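You operate a simulated robot arm through the tools that you are given. There is no shell and no other tool. Be economical: measure what you need, move in short steps, check, and stop when the job is done.

The job below is to be done with a simulated robot arm. You get a single attempt, and the scene is never put back.

TASK
Turn the loose housing to its stop and lock it there.
Fine: thread lock on the set screw first, torque as on the torque card, tools back. Set down upright: thread lock pen, electric driver.

The check looks at the end state, three seconds after you hand in, the way a careful person would. Anything else that was tipped, shoved, dropped, spilled or broken makes it a failure.

THE ROBOT
A 7-joint arm with a fingered hand on a trunk, on a base that drives. Base frame: it is fixed to the floor where the robot stands at the start and does not move with it; the origin is under the middle of the robot, x ahead of it, y to its left, z up; the surface under the hand at the start is at about z = 0.76. Units: m, rad, N and s.
Its first joint turns from -1.204 to 3.002 rad. Places, roughly: board clamp screw [0.5, 1.3, 0.8]; cover lock screw [0.4, -0.4, 0.8]; earth screw [0.5, 0, 0.8]; loose housing [0.4, 0.8, 0.9]; minus screw [0.5, -0.1, 0.8]; plus screw [0.5, -0.1, 0.8]; set screw [0.3, 0.9, 0.8]; torque card [0.6, 0, 0.8]; torque knob [0.6, 0.2, 0.8]. Payload 5 kg.
Tool frame: the origin (TCP) lies between the finger pads and is the grasp point; the fingertips stand 0.032 m ahead of it; z points along the fingers, y is the line along which they close. The gripper opens to 0.16 m. The gripper's body begins 0.089 m behind the TCP. The gripper is a hand of 3 fingers: y runs from the thumb to the fingers, the wrist lies at [0, 0, -0.252] in the tool frame.
Orientation is that of the tool frame in the base frame, as a unit quaternion [x, y, z, w]. With the fingers straight down and closing along the base's y, the tool's x points along the base's -x, its y along +y and its z along -z.

THE INTERFACE
- The arm moves only by the tool jog_arm. Its argument "commands" is a list of rows, each an object (a shift or turn left out is 0) with "xyz": the shift along the tool's x, y, z in m, a list of three; "dr": the turn, a rotation vector about the tool's x, y, z in degrees, a list of three. In form: [{"xyz": [dx, dy, dz], "dr": [rx, ry, rz]}, ...]. A call has 1 to 20 rows; each row shifts and turns the commanded pose from where the row before left it, along the tool's axes as they then stand. Each row takes 0.2 s and may step no farther than 0.05 m and 0.15 rad from the row before; otherwise, the whole call is refused. A pose out of reach is approached as far as the arm can. The call stops where the force on the tool passes 80 N (or 10 N more than at its start, if that is more) or the arm is blocked; 0.2 s more then pass. In this call time passes only in rows, and 0.2 s behind the last. It gives the time, the measured TCP pose, the force on the tool (base axes), the opening and the grip force at its end, in the units of the frame above (readings bear some noise), with the torque about the TCP (base axes, N m) and any sound that the robot's microphone picked up, and new pictures: "show" is both (left out), scene, wrist or none.
- Cameras (640 x 400 px; columns grow to the right, rows downward): "scene" is now at [0.1343, 0.0375, 1.3107]; the picture's right is [0.40, -0.92, -0.00], its down [-0.34, -0.15, -0.93] and it looks along [0.85, 0.37, -0.37] (base axes); focal length 214 px, centre (320, 200). "wrist" rides on the gripper at [0.065, -0.004, -0.116] in the tool frame; the picture's right is [0.06, 1.00, 0.00], its down [-0.87, 0.05, -0.49] and it looks along [-0.49, 0.03, 0.87] (tool axes); focal length 261 px, centre (320, 200). There is no depth. A picture from a camera that has moved, and an enlarged one, comes with that camera's place and axes in the base frame and with its lens.
- slide_trunk(by): slides the trunk up (or, below 0, down) by that many m; the arm and the scene camera ride with it, the base frame stays. It gives what a move gives, with no picture.
- base_move(legs): drives the robot by 1 to 6 legs, each [ahead, left, turn to the left] in m, m and rad, along the robot's own axes; the way and the turn of a leg run together, so that a leg with both is an arc; at most 1.5 m and 3.142 rad a leg. The arm and the cameras ride along, it lands a little off, and it stops where it bumps. It gives what a move gives, and a new picture of the scene camera.
- set_fingers(finger1, finger2, thumb_bend): sets how far each is bent, from 0 (flat) to 100 (curled in); at 30 the hand is open as for a grip, at 70 the pads meet at the TCP. One left out holds its place. A second passes; each finger stops where it meets its share of the squeeze, and holds until it gets a number again. It is the only way to open and close the hand. It gives what a move gives, with no picture; readings hold the bend of each and the force on the fingers (four entries, about 0 where the hand has none), thumb and palm.
- aim_head(pan, tilt): turns the head with the scene camera to pan (to the left, within 1.501 rad either way) and tilt (down, from -0.506 to 1.204), counted from straight ahead of the robot. It gives what a move gives, and a new picture of the scene camera.
- inspect(camera, box): a new picture of the part [left, top, right, bottom] of that camera's present view, enlarged. The clock stands still meanwhile.
- job_done(): hands the job in; it is judged then, once.

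Work in short steps. Places have to be worked out from the pictures, the camera data and where the tool is seen: move nearer, look again, correct. Check each grasp and each placing, and mend what went wrong. You have 120 turns and 260 pictures in all, those below and enlarged ones among them. Open the gripper and draw the arm clear of the work before you hand the job in, unless the task says otherwise; then end with one line.

The tools are called after "Emit:" as name(argument=value, ...) on one line, values as JSON. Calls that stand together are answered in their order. jog_arm: Moves the arm, as the interface text tells. Its arguments: {"type":"object","properties":{"commands":{"type":"array","items":{"type":"object","properties":{"xyz":{"type":"array","items":{"type":"number"}},"dr":{"type":"array","items":{"type":"number"}}}}},"show":{"type":"string","enum":["both","scene","wrist","none"]}},"required":["commands"]} The other tools are called the same way: slide_trunk (by) slides the trunk up or down; set_fingers (finger1, finger2, thumb_bend) moves the fingers one by one; base_move (legs) drives the base; aim_head (pan, tilt) turns the head that bears the scene camera; inspect (camera, box) takes an enlarged picture of a part of a camera's view; job_done () hands the job in.

At the start:

```text
clock: 0.0
tcp_pos: [0.4126, 0.3749, 1.2586]
tcp_rot: [0.0, 1.0, 0.0, 0.0]
force: [0.3, -0.4, -0.5]
ft_torque: [0.0, 0.01, 0.0]
grip_width: 0.16
finger_force: 0.1
shape: jaw
bend: [30.0, 30.0, 30.0]
finger forces: [0.0, 0.1, 0.1, 0.1, 0.0, 0.1]
trunk travel left (down, up): [-0.45, 0.49]
robot x, y, heading: [0.0025, 0.0019, -0.0]
head pan, tilt: [0.408, 0.382]
```

scene: 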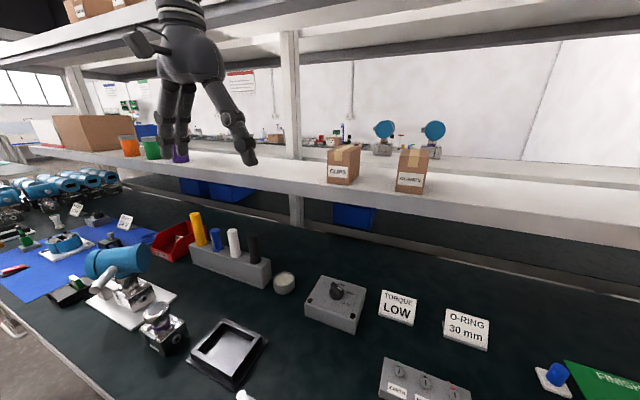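
wrist: 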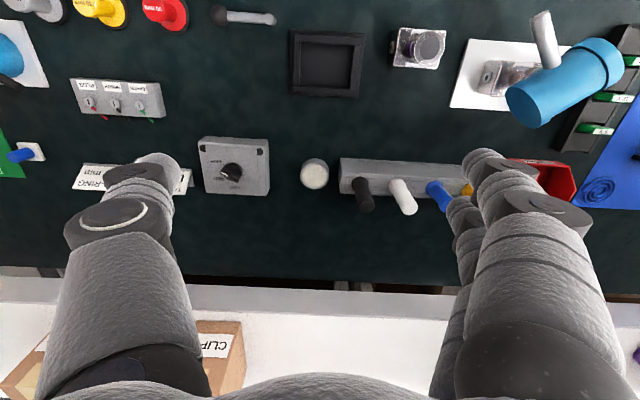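

The torque card seems to read LOW. I look closer at the bench parts before moving.

Emit:
inspect(camera="scene", box=[60, 200, 280, 340])

Emit:
inspect(camera="scene", box=[270, 250, 510, 400])

Emit:
inspect(camera="wrist", box=[440, 0, 640, 210])

Emit:
inspect(camera="wrist", box=[180, 0, 460, 220])

Emit:
aim_head(pan=0.9, tilt=0.7)

```text
2.86 times, centred on (170, 270) of scene
camera zoom: at [0.1343, 0.0375, 1.3107], right [0.4, -0.92, 0.0], down [-0.34, -0.15, -0.93], along [0.85, 0.37, -0.37], focal length 613 px, centre (749, 0)
```

zoom: 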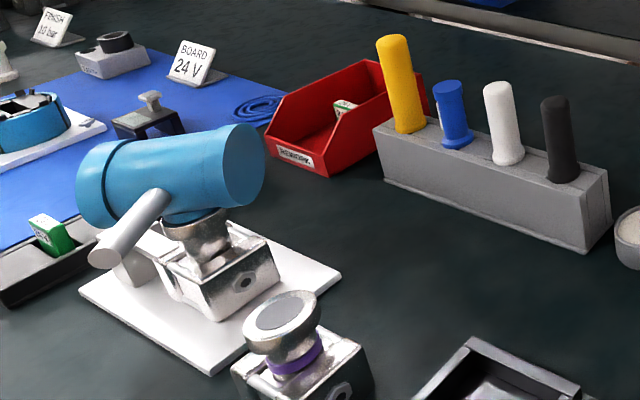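

```text
2.67 times, centred on (390, 325) of scene
camera zoom: at [0.1343, 0.0375, 1.3107], right [0.4, -0.92, 0.0], down [-0.34, -0.15, -0.93], along [0.85, 0.37, -0.37], focal length 572 px, centre (133, -133)
```

zoom: 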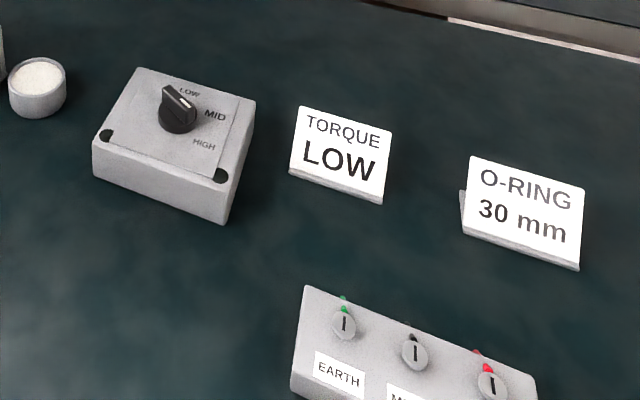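

```text
1.90 times, centred on (540, 105) of wrist
camera zoom: at [0.3479, 0.3703, 1.3752], right [-0.06, 1.0, 0.0], down [0.87, 0.05, 0.49], along [0.49, 0.03, -0.87], focal length 496 px, centre (-99, 381)
```

zoom: 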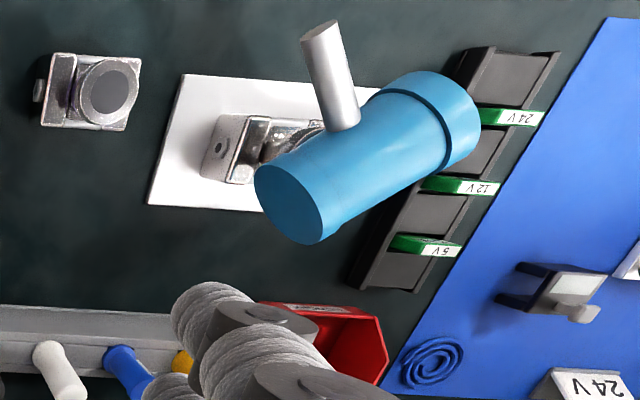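

```text
1.82 times, centred on (320, 110) of wrist
camera zoom: at [0.3479, 0.3703, 1.3752], right [-0.06, 1.0, 0.0], down [0.87, 0.05, 0.49], along [0.49, 0.03, -0.87], focal length 474 px, centre (320, 364)
```

zoom: 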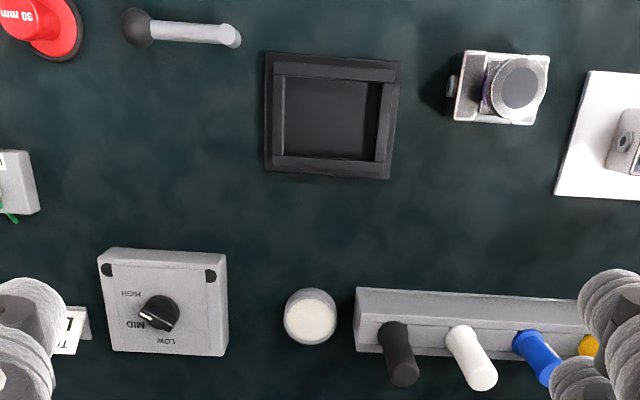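

```text
clock: 0.9
tcp_pos: [0.4118, 0.3749, 1.26]
tcp_rot: [0.0, 1.0, 0.001, 0.0]
force: [-0.3, -0.2, -0.2]
ft_torque: [0.0, -0.04, 0.03]
grip_width: 0.1602
finger_force: 0.1
shape: jaw
bend: [30.0, 30.0, 30.0]
finger forces: [0.0, 0.0, 0.0, 0.1, 0.0, 0.0]
trunk travel left (down, up): [-0.45, 0.49]
robot x, y, heading: [-0.0022, 0.0008, -0.003]
head pan, tilt: [0.901, 0.7]
camera scene: at [0.1019, 0.0672, 1.2823], right [0.78, -0.62, 0.0], down [-0.4, -0.5, -0.77], along [0.48, 0.6, -0.64], focal length 214 px, centre (320, 200)
```

scene: 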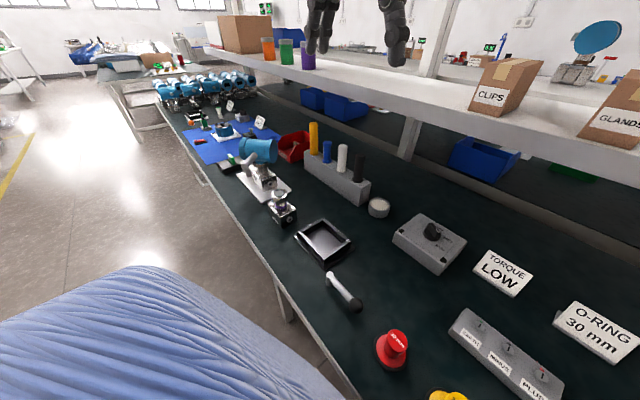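

I look closely at the rack tools, the lying handle and the knob from here.

Emit:
inspect(camera="scene", box=[230, 110, 400, 220])

Emit:
inspect(camera="scene", box=[300, 190, 480, 320])

Emit:
base_move(legs=[[0, 0.45, 0]])

```text
3.64 times, centred on (315, 165) of scene
camera zoom: at [0.1019, 0.0672, 1.2823], right [0.78, -0.62, 0.0], down [-0.4, -0.5, -0.77], along [0.48, 0.6, -0.64], focal length 780 px, centre (338, 327)
```

zoom: 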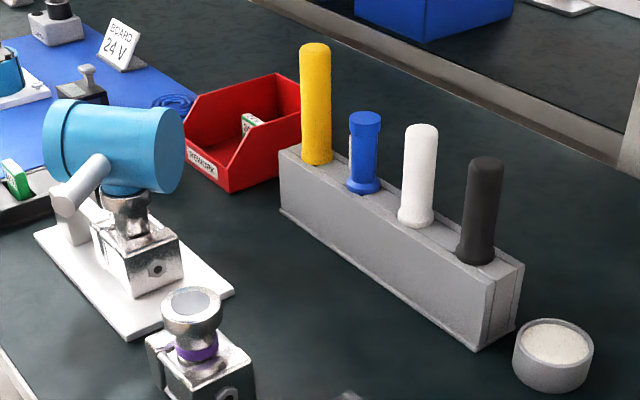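

```text
3.08 times, centred on (390, 255) of scene
camera zoom: at [0.1019, 0.0672, 1.2823], right [0.78, -0.62, 0.0], down [-0.4, -0.5, -0.77], along [0.48, 0.6, -0.64], focal length 660 px, centre (105, 31)
```

zoom: 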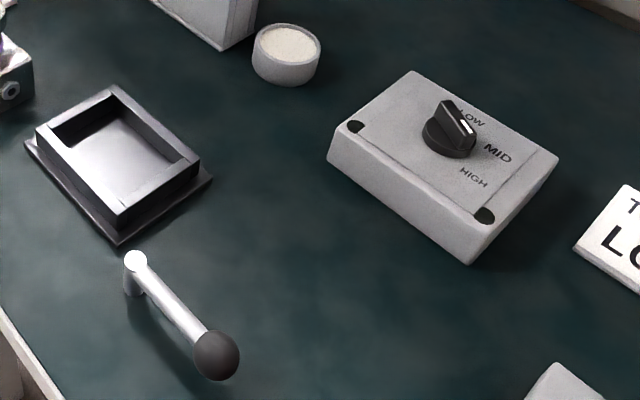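

```text
clock: 3.7
tcp_pos: [0.4175, 0.7913, 1.2612]
tcp_rot: [0.016, 1.0, 0.001, 0.0]
force: [-0.6, -0.3, -0.4]
ft_torque: [-0.02, 0.01, -0.05]
grip_width: 0.1598
finger_force: 0.0
shape: jaw
bend: [30.0, 30.0, 30.0]
finger forces: [0.0, 0.1, 0.0, 0.0, 0.0, 0.1]
trunk travel left (down, up): [-0.45, 0.49]
robot x, y, heading: [-0.0079, 0.4307, -0.033]
head pan, tilt: [0.901, 0.7]
stopped in leg 1: the robot was blocked; the commanded pose is now the measured one
camera scene: at [0.0974, 0.4935, 1.2822], right [0.76, -0.65, 0.0], down [-0.42, -0.49, -0.76], along [0.49, 0.58, -0.64], focal length 214 px, centre (320, 200)
```

scene: 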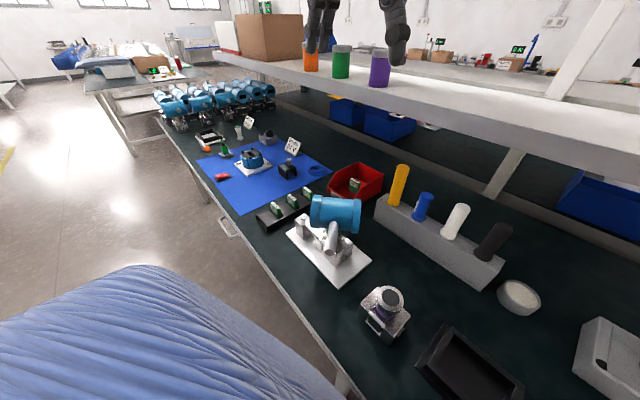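

The base went 0.43 m left and then stopped against something; the bench looks undisturbed. I inspect the housing and the rack from here.

Emit:
inspect(camera="scene", box=[240, 170, 400, 290])

Emit:
inspect(camera="scene", box=[360, 150, 540, 320])

Emit:
jog_arm(commands=[{"xyz": [0, 0, 0]}], show="wrist")

```text
3.33 times, centred on (320, 230) of scene
camera zoom: at [0.0974, 0.4935, 1.2822], right [0.76, -0.65, 0.0], down [-0.42, -0.49, -0.76], along [0.49, 0.58, -0.64], focal length 715 px, centre (320, 100)
```

zoom: 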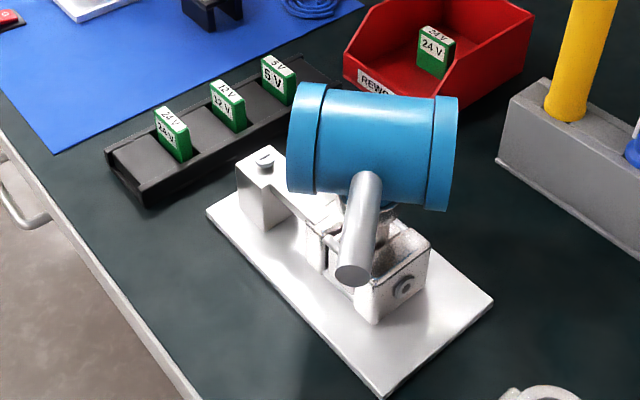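

```text
2.35 times, centred on (450, 235) of scene
camera zoom: at [0.0974, 0.4935, 1.2822], right [0.76, -0.65, 0.0], down [-0.42, -0.49, -0.76], along [0.49, 0.58, -0.64], focal length 505 px, centre (14, 118)
```

zoom: 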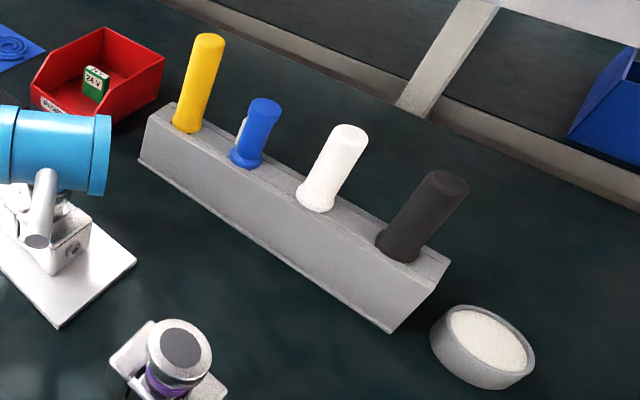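

```text
clock: 4.1
tcp_pos: [0.4168, 0.79, 1.2596]
tcp_rot: [0.015, 1.0, 0.001, 0.001]
force: [0.2, 0.2, 0.1]
ft_torque: [-0.03, 0.03, -0.01]
grip_width: 0.1601
finger_force: 0.1
shape: jaw
bend: [30.0, 30.0, 30.0]
finger forces: [0.0, 0.0, 0.0, 0.0, 0.1, 0.1]
trunk travel left (down, up): [-0.45, 0.49]
robot x, y, heading: [-0.0059, 0.4315, -0.033]
head pan, tilt: [0.901, 0.7]
camera wrist: at [0.3526, 0.788, 1.3762], right [-0.03, 1.0, 0.0], down [0.87, 0.03, 0.49], along [0.49, 0.02, -0.87], focal length 261 px, centre (320, 200)
```

wrist: 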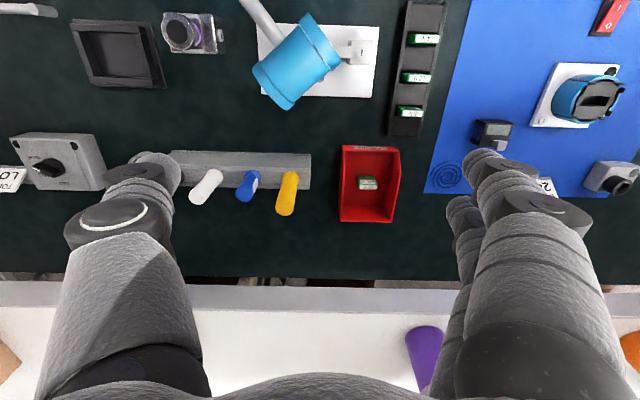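

The slotted screw on the block on the white plate is probably the set screw. I zoom further onto each tool and the block to tell the pen and driver apart.

Emit:
inspect(camera="scene", box=[380, 155, 450, 225])

Emit:
inspect(camera="scene", box=[435, 190, 525, 275])

Emit:
inspect(camera="wrist", box=[180, 140, 320, 230])

Emit:
inspect(camera="wrist", box=[230, 0, 390, 110])

Emit:
inspect(camera="scene", box=[280, 200, 350, 270])

```text
5.71 times, centred on (415, 190) of scene
camera zoom: at [0.097, 0.4933, 1.2822], right [0.76, -0.65, 0.0], down [-0.42, -0.49, -0.76], along [0.49, 0.58, -0.64], focal length 1226 px, centre (-223, 257)
```

zoom: 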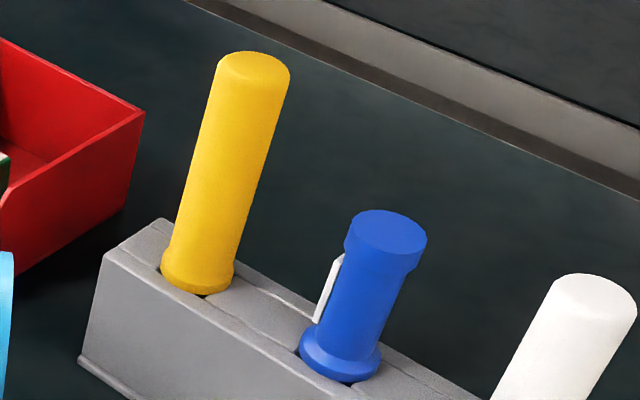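

```text
4.71 times, centred on (480, 232) of scene
camera zoom: at [0.097, 0.4933, 1.2822], right [0.76, -0.65, 0.0], down [-0.42, -0.49, -0.76], along [0.49, 0.58, -0.64], focal length 1009 px, centre (-433, 47)
```

zoom: 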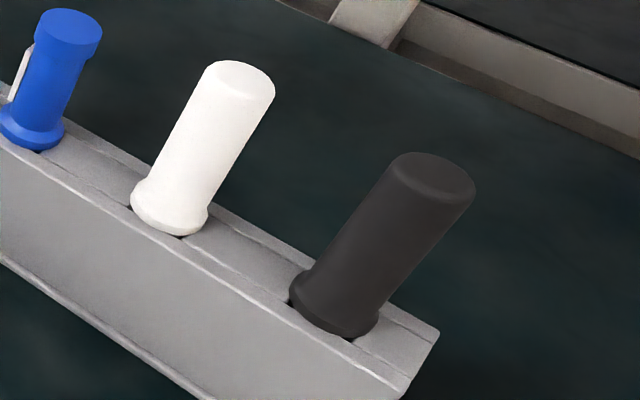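

```text
4.44 times, centred on (250, 185) of wrist
camera zoom: at [0.3526, 0.788, 1.3762], right [-0.03, 1.0, 0.0], down [0.87, 0.03, 0.49], along [0.49, 0.02, -0.87], focal length 1158 px, centre (631, 267)
```

zoom: 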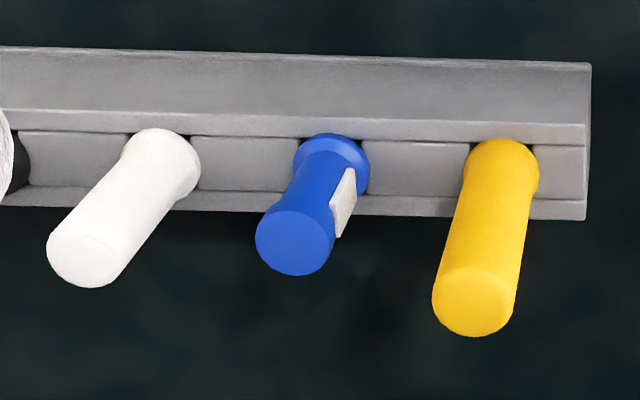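

```text
3.64 times, centred on (310, 55) of wrist
camera zoom: at [0.3526, 0.788, 1.3762], right [-0.03, 1.0, 0.0], down [0.87, 0.03, 0.49], along [0.49, 0.02, -0.87], focal length 948 px, centre (356, 727)
```

zoom: 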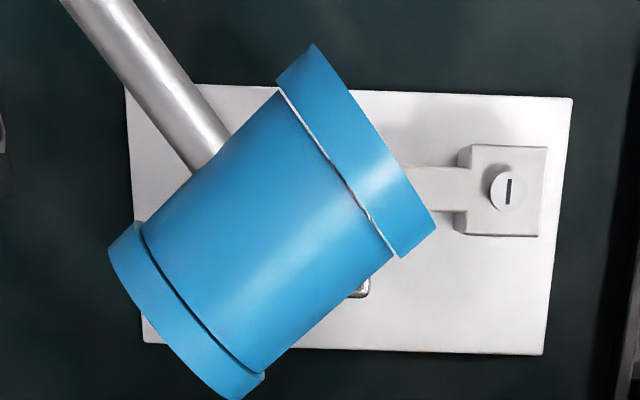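

```text
5.71 times, centred on (315, 235) of scene
camera zoom: at [0.097, 0.4933, 1.2822], right [0.76, -0.65, 0.0], down [-0.42, -0.49, -0.76], along [0.49, 0.58, -0.64], focal length 1226 px, centre (349, 0)
```

zoom: 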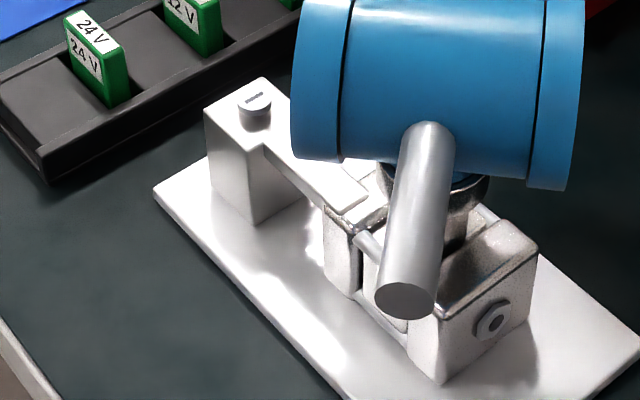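

Triangulating gives: blue tool at about (0.597, 0.648), rack top z 0.843, tool top 0.926; set screw head (0.349, 0.866, 0.840); shelf edge at x≈0.69, z≈1.06. The blue tool's clip suggests the pen. I turn the hand 45° so that the fingers clear its neighbours, and come in front of the rack.

Emit:
jog_arm(commands=[{"dr": [0, 0, 7.2]}, {"dr": [0, 0, 7.2]}, {"dr": [0, 0, 7.2]}, {"dr": [0, 0, 7.2]}, {"dr": [0, 0, 7.2]}, {"dr": [0, 0, 7.2]}, {"xyz": [-0.0245, -0.0151, 0.035]}, {"xyz": [-0.0245, -0.0151, 0.035]}, {"xyz": [-0.0245, -0.0151, 0.035]}, {"xyz": [-0.0245, -0.0151, 0.035]}, {"xyz": [-0.0245, -0.0151, 0.035]}])

```text
clock: 6.5
tcp_pos: [0.4524, 0.6484, 1.0827]
tcp_rot: [0.382, 0.924, 0.002, 0.0]
force: [0.7, -0.4, -0.4]
ft_torque: [0.06, 0.05, -0.04]
grip_width: 0.1599
finger_force: 0.1
shape: jaw
bend: [30.0, 30.0, 30.0]
finger forces: [0.1, 0.1, 0.0, 0.0, 0.1, 0.0]
trunk travel left (down, up): [-0.45, 0.49]
robot x, y, heading: [-0.0078, 0.4311, -0.031]
head pan, tilt: [0.901, 0.7]
camera scene: at [0.0978, 0.4923, 1.2822], right [0.76, -0.65, 0.0], down [-0.42, -0.49, -0.76], along [0.49, 0.58, -0.64], focal length 214 px, centre (320, 200)
camera wrist: at [0.4045, 0.6909, 1.1992], right [0.66, 0.75, 0.0], down [0.65, -0.58, 0.49], along [0.37, -0.32, -0.87], focal length 261 px, centre (320, 200)
```

scene: 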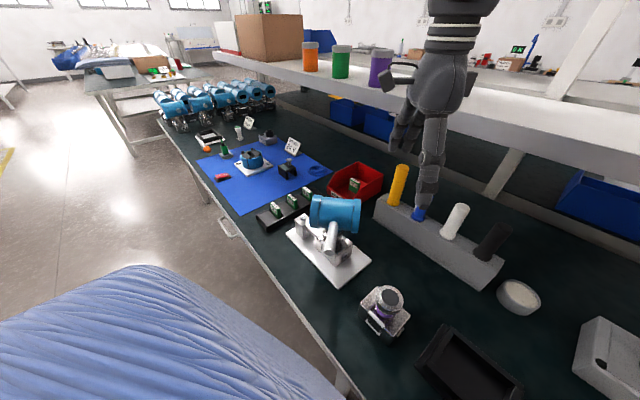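
wrist: 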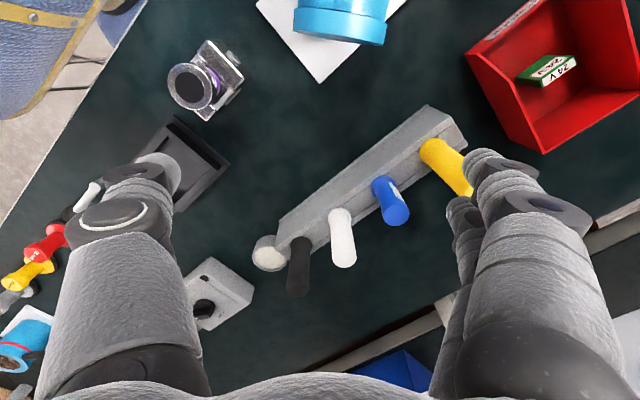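

Position of the blue tool is confirmed. I narrow the opening, turn the closing line along x (clear of neighbours), lean the hand 8° back from the shelf and come nearer.

Emit:
set_fingers(finger1=45, finger2=45, thumb_bend=45)

Emit:
jog_arm(commands=[{"dr": [0, 0, 7.5]}, {"dr": [0, 0, 7.5]}, {"dr": [0, 0, 7.5]}, {"dr": [0, 0, 7.5]}, {"dr": [0, 0, 7.5]}, {"dr": [0, 0, 7.5]}, {"dr": [-8, 0, 0]}, {"xyz": [0, 0.0186, 0.0306]}, {"xyz": [0, 0.0186, 0.0306]}, {"xyz": [0, 0.0186, 0.0306]}])

```text
clock: 7.5
tcp_pos: [0.4518, 0.6487, 1.0835]
tcp_rot: [0.383, 0.924, 0.001, -0.001]
force: [0.1, -0.6, 0.6]
ft_torque: [0.0, 0.02, -0.02]
grip_width: 0.1085
finger_force: 0.2
shape: fingers
bend: [45.0, 45.0, 45.0]
finger forces: [0.0, 0.0, 0.0, 0.0, 0.0, 0.0]
trunk travel left (down, up): [-0.45, 0.49]
robot x, y, heading: [-0.0078, 0.4307, -0.034]
head pan, tilt: [0.901, 0.7]
```

```text
clock: 9.7
tcp_pos: [0.521, 0.6777, 1.0244]
tcp_rot: [0.5, 0.863, 0.061, 0.034]
force: [0.4, 0.8, -0.3]
ft_torque: [0.03, 0.0, 0.02]
grip_width: 0.1083
finger_force: 0.0
shape: fingers
bend: [45.0, 45.0, 45.0]
finger forces: [0.0, 0.1, 0.0, 0.0, 0.0, 0.0]
out of reach, approached as far as the arm can: row 3, 4, 5, 6, 7
trunk travel left (down, up): [-0.45, 0.49]
robot x, y, heading: [-0.0055, 0.4311, -0.035]
head pan, tilt: [0.901, 0.7]
camera scene: at [0.0979, 0.4936, 1.2821], right [0.76, -0.65, 0.0], down [-0.42, -0.49, -0.76], along [0.49, 0.58, -0.64], focal length 214 px, centre (320, 200)
camera wrist: at [0.4716, 0.7238, 1.1382], right [0.83, 0.55, 0.14], down [0.42, -0.76, 0.49], along [0.38, -0.35, -0.86], focal length 261 px, centre (320, 200)
```

scene: 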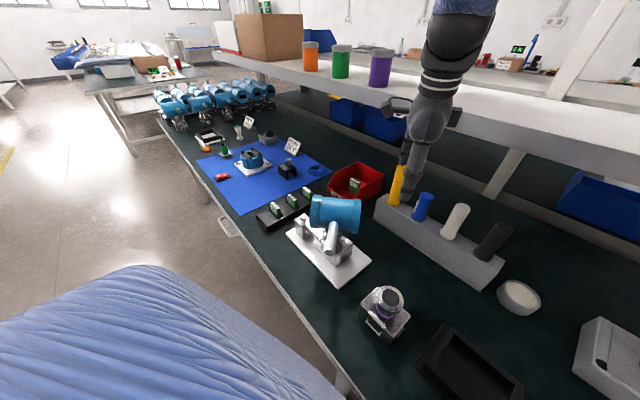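
wrist: 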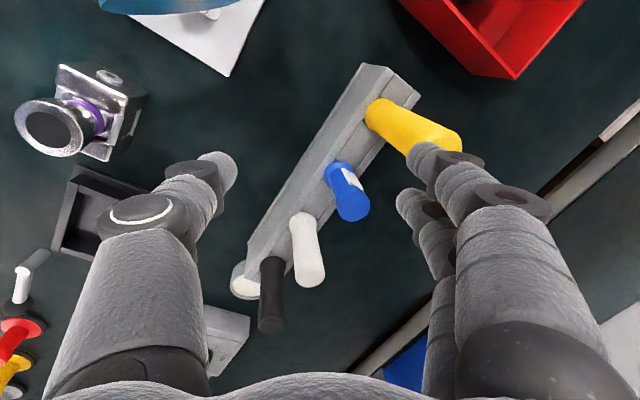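

The wrist limit stops that turn. I back off and turn the other way instead (fingers on the robot's side, thumb on the far side).

Emit:
jog_arm(commands=[{"xyz": [0, -0.02, -0.04]}, {"xyz": [0, -0.02, -0.04]}, {"dr": [8, 0, 0]}], show="none")

Emit:
jog_arm(commands=[{"dr": [0, 0, -7.5]}, {"dr": [0, 0, -7.5]}, {"dr": [0, 0, -7.5]}, {"dr": [0, 0, -7.5]}, {"dr": [0, 0, -7.5]}, {"dr": [0, 0, -7.5]}, {"dr": [0, 0, -7.5]}, {"dr": [0, 0, -7.5]}, {"dr": [0, 0, -7.5]}, {"dr": [0, 0, -7.5]}, {"dr": [0, 0, -7.5]}, {"dr": [0, 0, -7.5]}, {"dr": [0, 0, -7.5]}, {"dr": [0, 0, -7.5]}, {"dr": [0, 0, -7.5]}, {"dr": [0, 0, -7.5]}, {"dr": [0, 0, -7.5]}, {"dr": [0, 0, -7.5]}], show="none")

```text
clock: 10.5
tcp_pos: [0.4767, 0.6502, 1.0968]
tcp_rot: [0.5, 0.866, 0.001, -0.001]
force: [-0.2, 0.4, -0.8]
ft_torque: [0.02, 0.01, -0.01]
grip_width: 0.1079
finger_force: 0.0
shape: fingers
bend: [45.0, 45.0, 45.0]
finger forces: [0.1, 0.1, 0.0, 0.0, 0.0, 0.1]
trunk travel left (down, up): [-0.45, 0.49]
robot x, y, heading: [-0.008, 0.4303, -0.029]
head pan, tilt: [0.901, 0.7]
```

```text
clock: 14.3
tcp_pos: [0.4758, 0.6489, 1.0993]
tcp_rot: [-0.61, 0.792, 0.001, 0.0]
force: [-0.8, 0.1, -0.4]
ft_torque: [-0.01, -0.02, -0.01]
grip_width: 0.1079
finger_force: 0.2
shape: fingers
bend: [45.0, 45.0, 45.0]
finger forces: [0.0, 0.0, 0.1, 0.0, 0.0, 0.0]
trunk travel left (down, up): [-0.45, 0.49]
robot x, y, heading: [-0.0096, 0.4266, -0.037]
head pan, tilt: [0.901, 0.7]
```

The hand is turned. I lean it 8° and come above the blue tool.

Emit:
jog_arm(commands=[{"dr": [7.73, -2.04, 0]}, {"xyz": [-0.0076, -0.0298, 0.0302]}, {"xyz": [-0.0076, -0.0298, 0.0302]}, {"xyz": [-0.0076, -0.0298, 0.0302]}])

```text
clock: 15.3
tcp_pos: [0.581, 0.6501, 1.0217]
tcp_rot: [-0.606, 0.792, -0.042, 0.055]
force: [0.9, 0.0, 0.4]
ft_torque: [0.01, 0.02, -0.02]
grip_width: 0.1081
finger_force: 0.1
shape: fingers
bend: [45.0, 45.0, 45.0]
finger forces: [0.1, 0.0, 0.1, 0.0, 0.0, 0.0]
trunk travel left (down, up): [-0.45, 0.49]
robot x, y, heading: [-0.0088, 0.4345, -0.03]
head pan, tilt: [0.901, 0.7]
camera scene: at [0.0979, 0.4931, 1.2821], right [0.76, -0.65, 0.0], down [-0.42, -0.49, -0.76], along [0.49, 0.58, -0.64], focal length 214 px, centre (320, 200)
camera wrist: at [0.5527, 0.5861, 1.1353], right [-0.97, 0.2, -0.14], down [0.1, 0.85, 0.51], along [0.22, 0.48, -0.85], focal length 261 px, centre (320, 200)
```

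scene: 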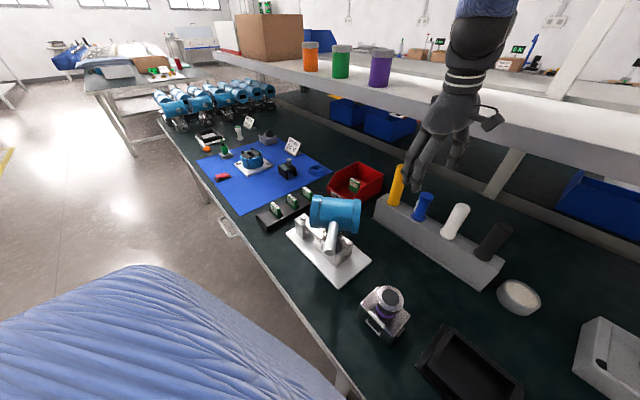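
wrist: 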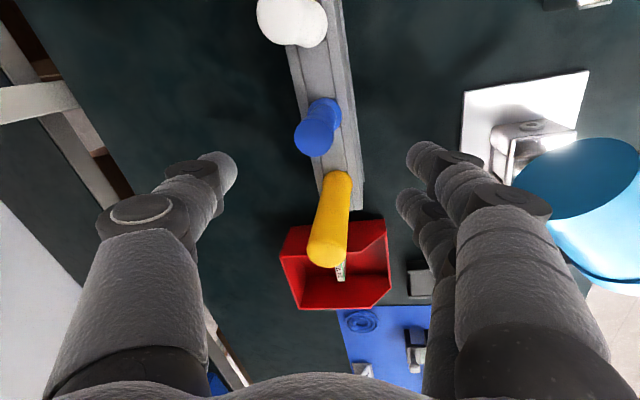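

Position agrees: blue tool at (0.597, 0.646). I descend around it.

Emit:
jog_arm(commands=[{"xyz": [0.0013, 0, 0.04]}, {"xyz": [0.0013, 0, 0.04]}, {"xyz": [0.0013, 0, 0.038]}])

```text
clock: 16.1
tcp_pos: [0.5924, 0.6456, 0.9071]
tcp_rot: [-0.607, 0.792, -0.042, 0.056]
force: [-0.6, 0.7, 0.2]
ft_torque: [0.02, 0.01, -0.01]
grip_width: 0.1081
finger_force: 0.1
shape: fingers
bend: [45.0, 45.0, 45.0]
finger forces: [0.1, 0.1, 0.0, 0.0, 0.1, 0.1]
trunk travel left (down, up): [-0.45, 0.49]
robot x, y, heading: [-0.0024, 0.4303, -0.029]
head pan, tilt: [0.901, 0.7]
camera scene: at [0.0974, 0.493, 1.2823], right [0.76, -0.65, 0.0], down [-0.42, -0.49, -0.76], along [0.49, 0.58, -0.64], focal length 214 px, centre (320, 200)
camera wrist: at [0.5649, 0.5807, 1.0188], right [-0.97, 0.2, -0.14], down [0.1, 0.85, 0.51], along [0.22, 0.48, -0.85], focal length 261 px, centre (320, 200)
```

scene: 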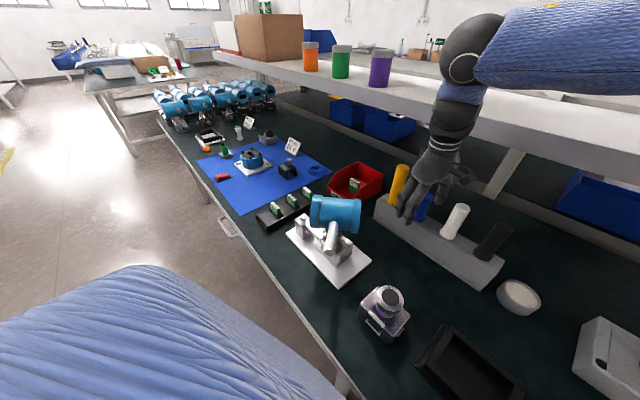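
wrist: 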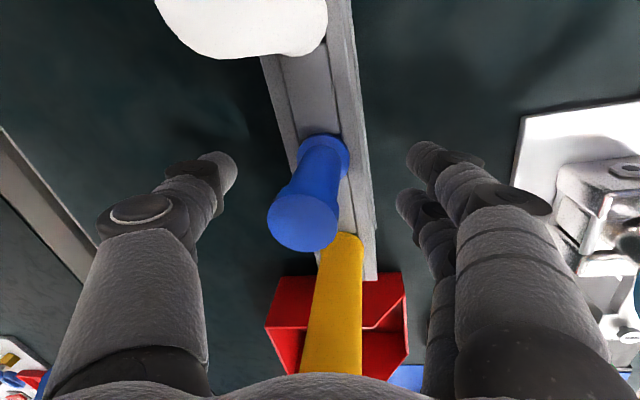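

The tool sits slightly beyond centre; I shift 6 mm, lower 12 mm, and close.

Emit:
jog_arm(commands=[{"xyz": [0, -0.006, 0.012]}], show="none")

Emit:
set_fingers(finger1=70, finger2=70, thumb_bend=70)

Emit:
jog_arm(commands=[{"xyz": [0, 0, 0]}])

```text
clock: 16.5
tcp_pos: [0.601, 0.641, 0.8939]
tcp_rot: [-0.607, 0.792, -0.042, 0.056]
force: [-0.8, -0.3, -0.1]
ft_torque: [-0.01, 0.03, 0.0]
grip_width: 0.1079
finger_force: 0.1
shape: fingers
bend: [45.0, 45.0, 45.0]
finger forces: [0.0, 0.0, 0.0, 0.0, 0.0, 0.0]
trunk travel left (down, up): [-0.45, 0.49]
robot x, y, heading: [-0.0088, 0.4271, -0.03]
head pan, tilt: [0.901, 0.7]
```

```text
clock: 17.5
tcp_pos: [0.5995, 0.6422, 0.8964]
tcp_rot: [-0.607, 0.792, -0.042, 0.056]
force: [-0.7, 0.1, 0.1]
ft_torque: [-0.01, 0.01, 0.01]
grip_width: 0.0266
finger_force: 8.8
shape: fingers
bend: [66.0, 66.0, 67.0]
finger forces: [4.2, 4.6, 0.1, 0.1, 8.5, 0.0]
trunk travel left (down, up): [-0.45, 0.49]
robot x, y, heading: [-0.0054, 0.4314, -0.029]
head pan, tilt: [0.901, 0.7]
```

```text
clock: 17.9
tcp_pos: [0.6012, 0.6417, 0.8948]
tcp_rot: [-0.607, 0.792, -0.041, 0.056]
force: [-0.2, 0.9, 0.6]
ft_torque: [0.02, 0.03, -0.02]
grip_width: 0.0266
finger_force: 8.9
shape: fingers
bend: [66.0, 66.0, 67.0]
finger forces: [4.3, 4.6, 0.1, 0.1, 8.6, 0.1]
trunk travel left (down, up): [-0.45, 0.49]
robot x, y, heading: [-0.0079, 0.4282, -0.031]
head pan, tilt: [0.901, 0.7]
camera scene: at [0.0969, 0.4931, 1.2822], right [0.76, -0.65, 0.0], down [-0.42, -0.49, -0.76], along [0.49, 0.58, -0.64], focal length 214 px, centre (320, 200)
camera wrist: at [0.5723, 0.5779, 1.0081], right [-0.97, 0.2, -0.14], down [0.1, 0.85, 0.51], along [0.22, 0.48, -0.85], focal length 261 px, centre (320, 200)
```

scene: 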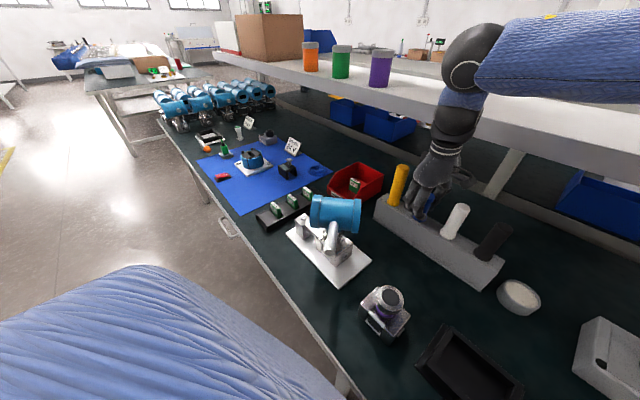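
wrist: 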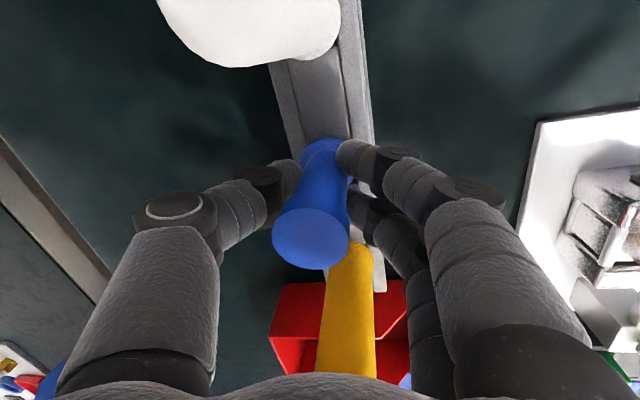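

Gripped with about 9 N. I lift straight up to see its lower end.

Emit:
jog_arm(commands=[{"xyz": [-0.0014, -0.0054, -0.0396]}, {"xyz": [-0.0014, -0.0054, -0.0396]}, {"xyz": [-0.0014, -0.0054, -0.0396]}])

Emit:
inspect(camera="scene", box=[360, 120, 520, 240])

```text
clock: 18.7
tcp_pos: [0.6018, 0.6431, 1.0158]
tcp_rot: [-0.607, 0.792, -0.042, 0.056]
force: [0.7, 0.3, -0.3]
ft_torque: [-0.01, -0.01, -0.01]
grip_width: 0.0265
finger_force: 8.4
shape: fingers
bend: [66.0, 66.0, 68.0]
finger forces: [4.2, 4.6, 0.0, 0.0, 8.6, 0.0]
trunk travel left (down, up): [-0.45, 0.49]
robot x, y, heading: [-0.0057, 0.4304, -0.03]
head pan, tilt: [0.901, 0.7]
camera scene: at [0.096, 0.4932, 1.2823], right [0.76, -0.65, 0.0], down [-0.42, -0.49, -0.77], along [0.49, 0.58, -0.64], focal length 214 px, centre (320, 200)
camera wrist: at [0.5743, 0.579, 1.1291], right [-0.97, 0.2, -0.14], down [0.1, 0.85, 0.51], along [0.22, 0.48, -0.85], focal length 261 px, centre (320, 200)
```

scene: 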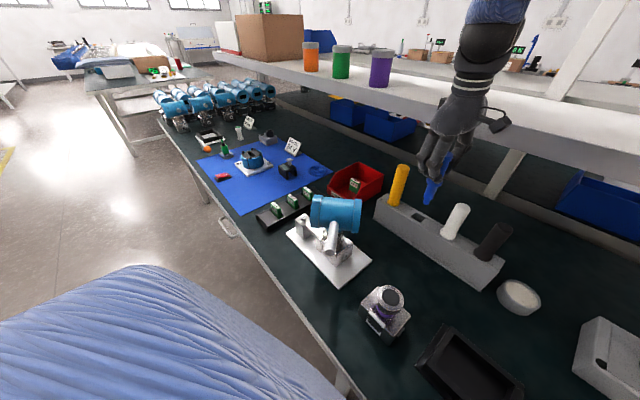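
wrist: 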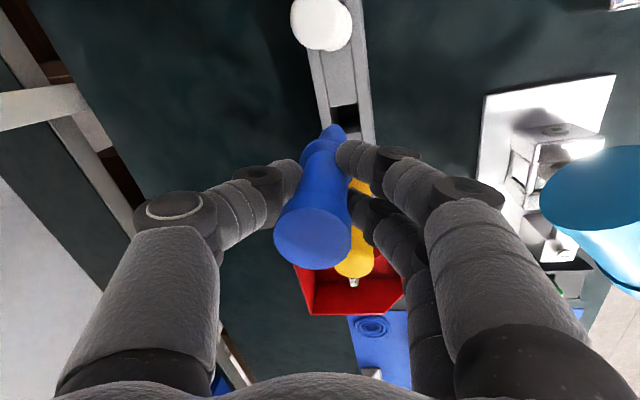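

```text
3.33 times, centred on (440, 180) of scene
camera zoom: at [0.096, 0.4932, 1.2823], right [0.76, -0.65, 0.0], down [-0.42, -0.49, -0.77], along [0.49, 0.58, -0.64], focal length 715 px, centre (-80, 267)
```

zoom: 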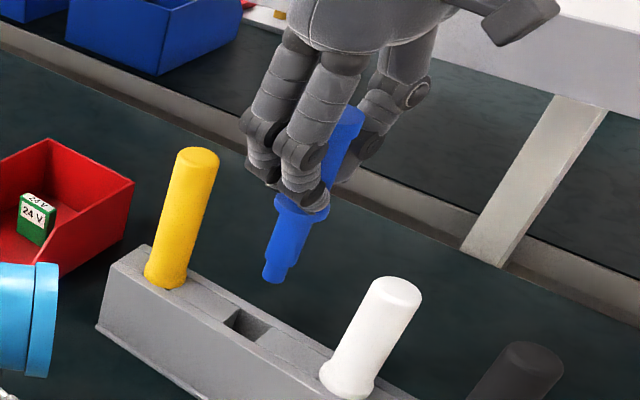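

The lower end narrows like a pen nose; I zoom in to be sure.

Emit:
inspect(camera="scene", box=[415, 160, 455, 210])

```text
8.00 times, centred on (435, 185) of scene
camera zoom: at [0.096, 0.4932, 1.2823], right [0.76, -0.65, 0.0], down [-0.42, -0.49, -0.77], along [0.49, 0.58, -0.64], focal length 1716 px, centre (-600, 320)
```

zoom: 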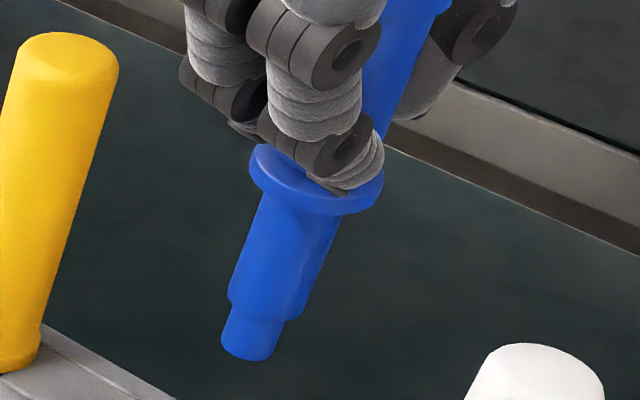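

The nose alone doesn't settle pen versus driver, and a wrong guess would be irreversible. I put blue back exactly and lift another to compare.

Emit:
jog_arm(commands=[{"xyz": [0.0014, 0.0054, 0.0396]}, {"xyz": [0.0014, 0.0054, 0.0396]}, {"xyz": [0.0014, 0.0054, 0.0396]}, {"xyz": [0, 0, 0]}], show="scene")

Emit:
inspect(camera="scene", box=[380, 150, 480, 240])

```text
clock: 19.4
tcp_pos: [0.5986, 0.6456, 0.9308]
tcp_rot: [-0.608, 0.791, -0.039, 0.064]
force: [-14.9, -6.5, 52.5]
ft_torque: [-0.37, 0.61, -0.17]
grip_width: 0.0254
finger_force: 46.7
shape: fingers
bend: [74.0, 73.0, 66.0]
finger forces: [44.0, 32.2, 0.0, 0.1, 16.7, 0.0]
trunk travel left (down, up): [-0.45, 0.49]
robot x, y, heading: [-0.0082, 0.4308, -0.029]
head pan, tilt: [0.901, 0.7]
stopped in row 3: the force on the tool passed its limit at 101 N (the readings are from after the stop); the commanded pose is now the measured one
camera scene: at [0.094, 0.492, 1.2836], right [0.76, -0.65, 0.0], down [-0.41, -0.49, -0.77], along [0.5, 0.58, -0.64], focal length 214 px, centre (320, 200)
```

scene: 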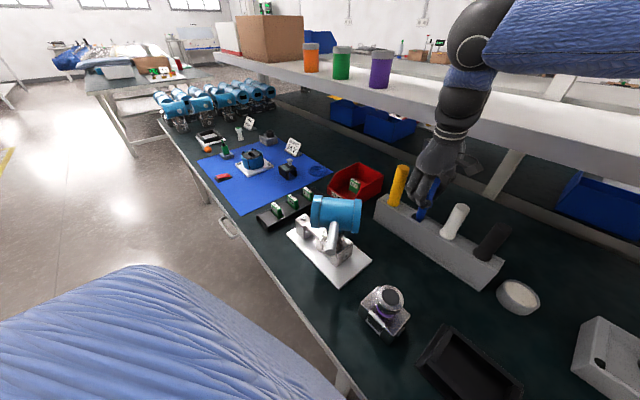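

```text
4.44 times, centred on (430, 195) of scene
camera zoom: at [0.094, 0.492, 1.2836], right [0.76, -0.65, 0.0], down [-0.41, -0.49, -0.77], along [0.5, 0.58, -0.64], focal length 953 px, centre (-169, 222)
```

zoom: 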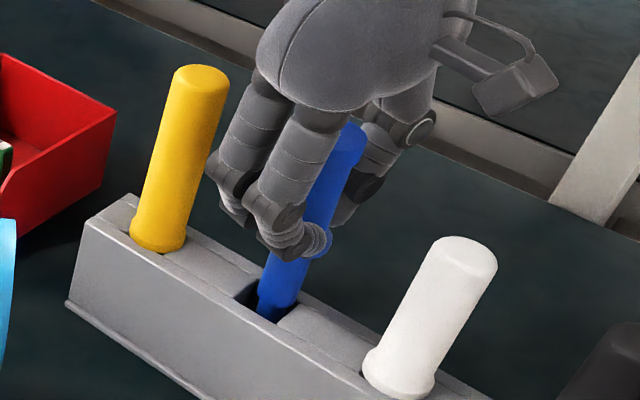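

The shank caught on the hole's near-right edge. I lift off 35 mm to relieve it and look.

Emit:
jog_arm(commands=[{"xyz": [-0.0006, -0.0024, -0.018]}, {"xyz": [-0.0006, -0.0024, -0.018]}, {"xyz": [0, 0, 0]}])

Emit:
inspect(camera="scene", box=[390, 150, 470, 220])

Emit:
inspect(camera="wrist", box=[220, 60, 420, 280])

```text
clock: 20.2
tcp_pos: [0.6006, 0.6452, 0.9623]
tcp_rot: [-0.607, 0.792, -0.04, 0.06]
force: [0.0, 0.4, -0.4]
ft_torque: [-0.02, 0.01, -0.01]
grip_width: 0.0244
finger_force: 9.2
shape: fingers
bend: [68.0, 67.0, 67.0]
finger forces: [5.1, 5.5, 0.0, 0.1, 7.6, 0.0]
trunk travel left (down, up): [-0.45, 0.49]
robot x, y, heading: [-0.009, 0.4303, -0.032]
head pan, tilt: [0.901, 0.7]
camera scene: at [0.0967, 0.493, 1.2821], right [0.76, -0.65, 0.0], down [-0.42, -0.49, -0.77], along [0.49, 0.58, -0.64], focal length 214 px, centre (320, 200)
camera wrist: at [0.5721, 0.5799, 1.0733], right [-0.97, 0.2, -0.14], down [0.1, 0.85, 0.52], along [0.22, 0.49, -0.84], focal length 261 px, centre (320, 200)
```

scene: 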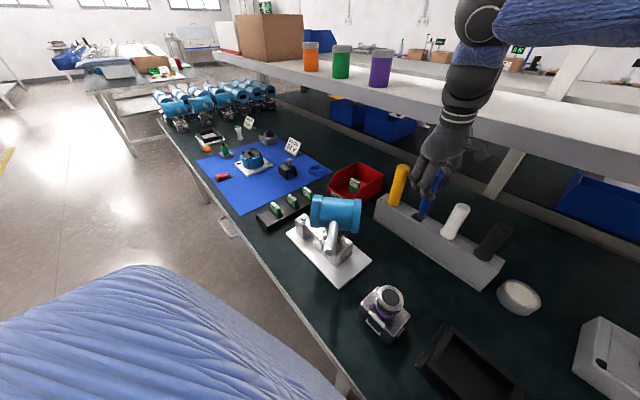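
wrist: 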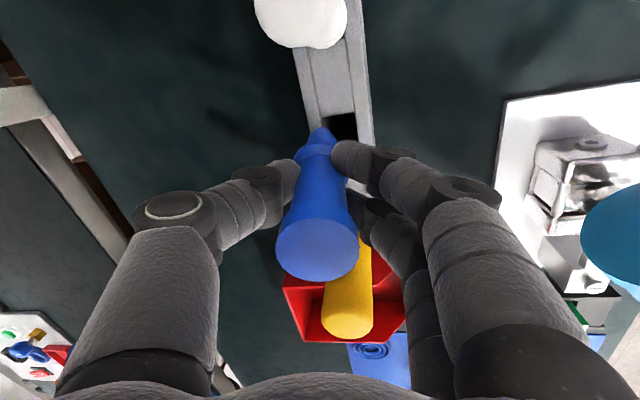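

```text
5.71 times, centred on (430, 185) of scene
camera zoom: at [0.0967, 0.493, 1.2821], right [0.76, -0.65, 0.0], down [-0.42, -0.49, -0.77], along [0.49, 0.58, -0.64], focal length 1226 px, centre (-309, 286)
```

zoom: 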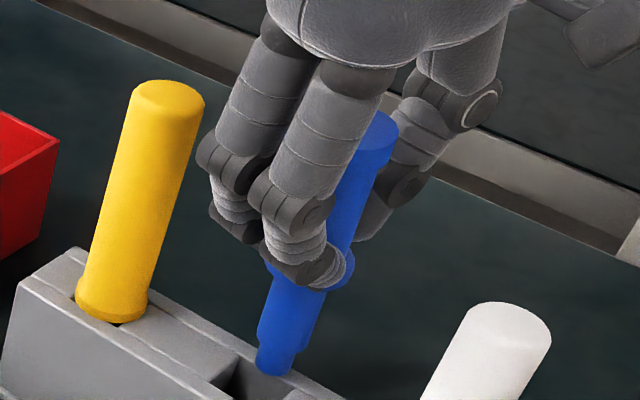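

```text
1.82 times, centred on (320, 170) of wrist
camera zoom: at [0.5721, 0.5799, 1.0733], right [-0.97, 0.2, -0.14], down [0.1, 0.85, 0.52], along [0.22, 0.49, -0.84], focal length 474 px, centre (320, 254)
```

zoom: 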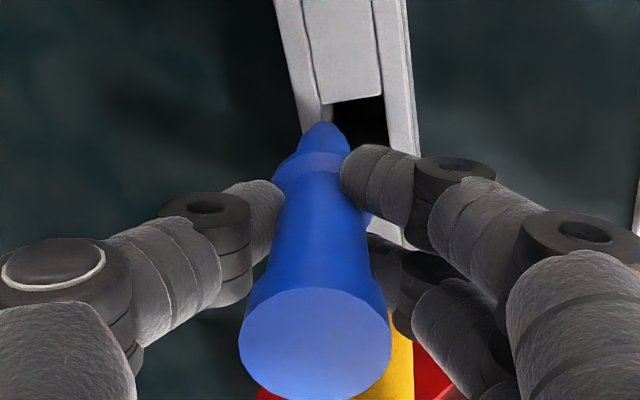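

The tool has turned in the grip to line up with the hand (8° lean, tip at x≈0.616). I raise a little, take the lean out so the tool stands vertical, and check against the hole.

Emit:
jog_arm(commands=[{"xyz": [0, -0.0015, -0.011]}, {"dr": [-3.87, 1.02, 0]}, {"dr": [-3.87, 1.02, 0]}, {"xyz": [-0.0021, 0.0037, 0]}, {"xyz": [0, 0, 0]}])

Emit:
inspect(camera="scene", box=[390, 150, 470, 220])

Emit:
inspect(camera="wrist", box=[220, 60, 420, 280])

```text
clock: 21.4
tcp_pos: [0.5969, 0.6477, 0.9726]
tcp_rot: [-0.61, 0.793, 0.003, 0.006]
force: [-1.0, -0.1, -1.2]
ft_torque: [-0.02, 0.0, 0.01]
grip_width: 0.0246
finger_force: 9.4
shape: fingers
bend: [68.0, 67.0, 67.0]
finger forces: [5.0, 5.4, 0.1, 0.0, 7.7, 0.0]
trunk travel left (down, up): [-0.45, 0.49]
robot x, y, heading: [-0.0062, 0.4288, -0.033]
head pan, tilt: [0.901, 0.7]
camera scene: at [0.097, 0.4932, 1.2822], right [0.76, -0.65, 0.0], down [-0.42, -0.49, -0.76], along [0.49, 0.58, -0.64], focal length 214 px, centre (320, 200)
camera wrist: at [0.5841, 0.5827, 1.0873], right [-0.98, 0.2, 0.0], down [0.17, 0.85, 0.5], along [0.1, 0.49, -0.86], focal length 261 px, centre (320, 200)
```

scene: 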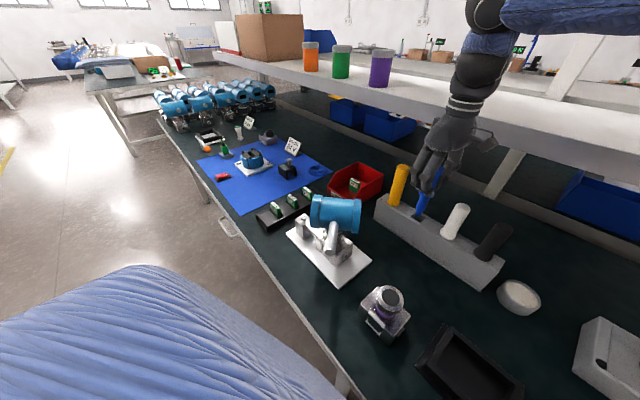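
wrist: 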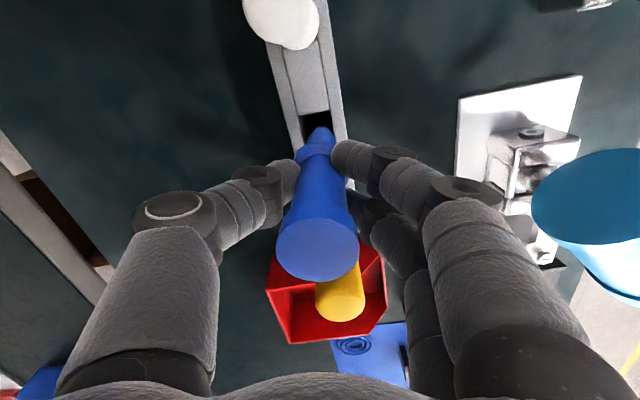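

```text
5.71 times, centred on (430, 185) of scene
camera zoom: at [0.097, 0.4932, 1.2822], right [0.76, -0.65, 0.0], down [-0.42, -0.49, -0.76], along [0.49, 0.58, -0.64], focal length 1226 px, centre (-309, 286)
```

zoom: 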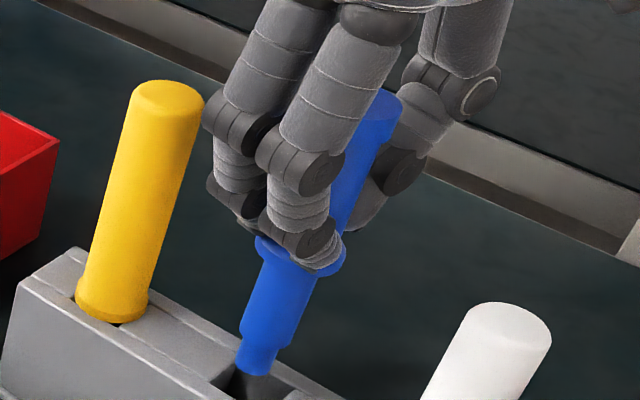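

```text
1.82 times, centred on (320, 170) of wrist
camera zoom: at [0.5841, 0.5827, 1.0873], right [-0.98, 0.2, 0.0], down [0.17, 0.85, 0.5], along [0.1, 0.49, -0.86], focal length 474 px, centre (320, 254)
```

zoom: 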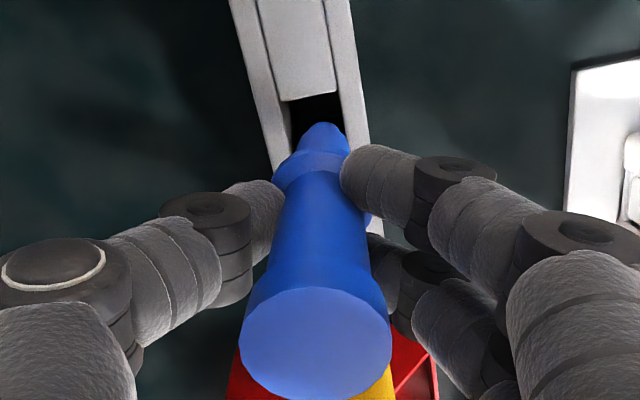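

It is centred over its hole and vertical now. I lower it in.

Emit:
jog_arm(commands=[{"xyz": [0, 0, 0.02]}, {"xyz": [0, 0, 0.02]}, {"xyz": [0, 0, 0.02]}, {"xyz": [0, 0, 0.014]}, {"xyz": [0, 0, 0]}], show="wrist")

Emit:
inspect(camera="scene", box=[390, 150, 470, 220])

```text
clock: 22.6
tcp_pos: [0.5976, 0.6494, 0.896]
tcp_rot: [-0.609, 0.793, 0.003, 0.005]
force: [-0.2, 0.0, -0.2]
ft_torque: [-0.04, 0.0, 0.01]
grip_width: 0.0245
finger_force: 9.5
shape: fingers
bend: [68.0, 67.0, 68.0]
finger forces: [5.4, 5.2, 0.1, 0.1, 7.7, 0.1]
trunk travel left (down, up): [-0.45, 0.49]
robot x, y, heading: [-0.0097, 0.43, -0.031]
head pan, tilt: [0.901, 0.7]
camera wrist: at [0.585, 0.5836, 1.0123], right [-0.98, 0.2, 0.0], down [0.17, 0.85, 0.5], along [0.1, 0.49, -0.86], focal length 261 px, centre (320, 200)
```

wrist: 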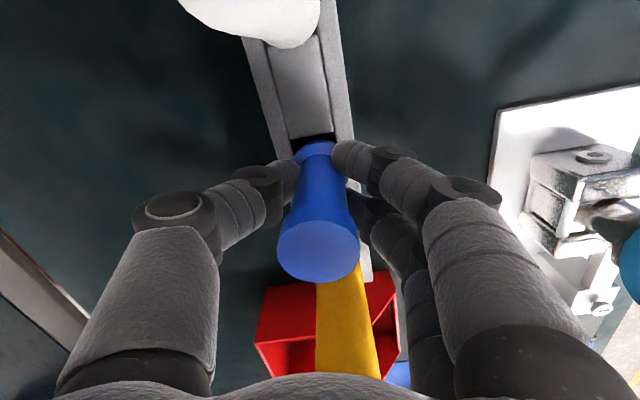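

```text
5.71 times, centred on (430, 185) of scene
camera zoom: at [0.0968, 0.4932, 1.2823], right [0.76, -0.65, 0.0], down [-0.42, -0.49, -0.76], along [0.49, 0.58, -0.64], focal length 1226 px, centre (-309, 286)
```

zoom: 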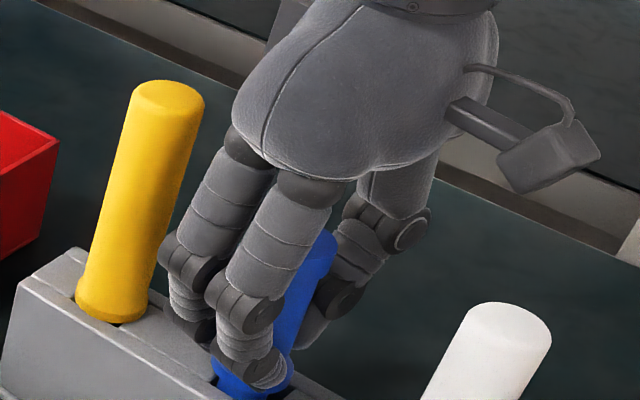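

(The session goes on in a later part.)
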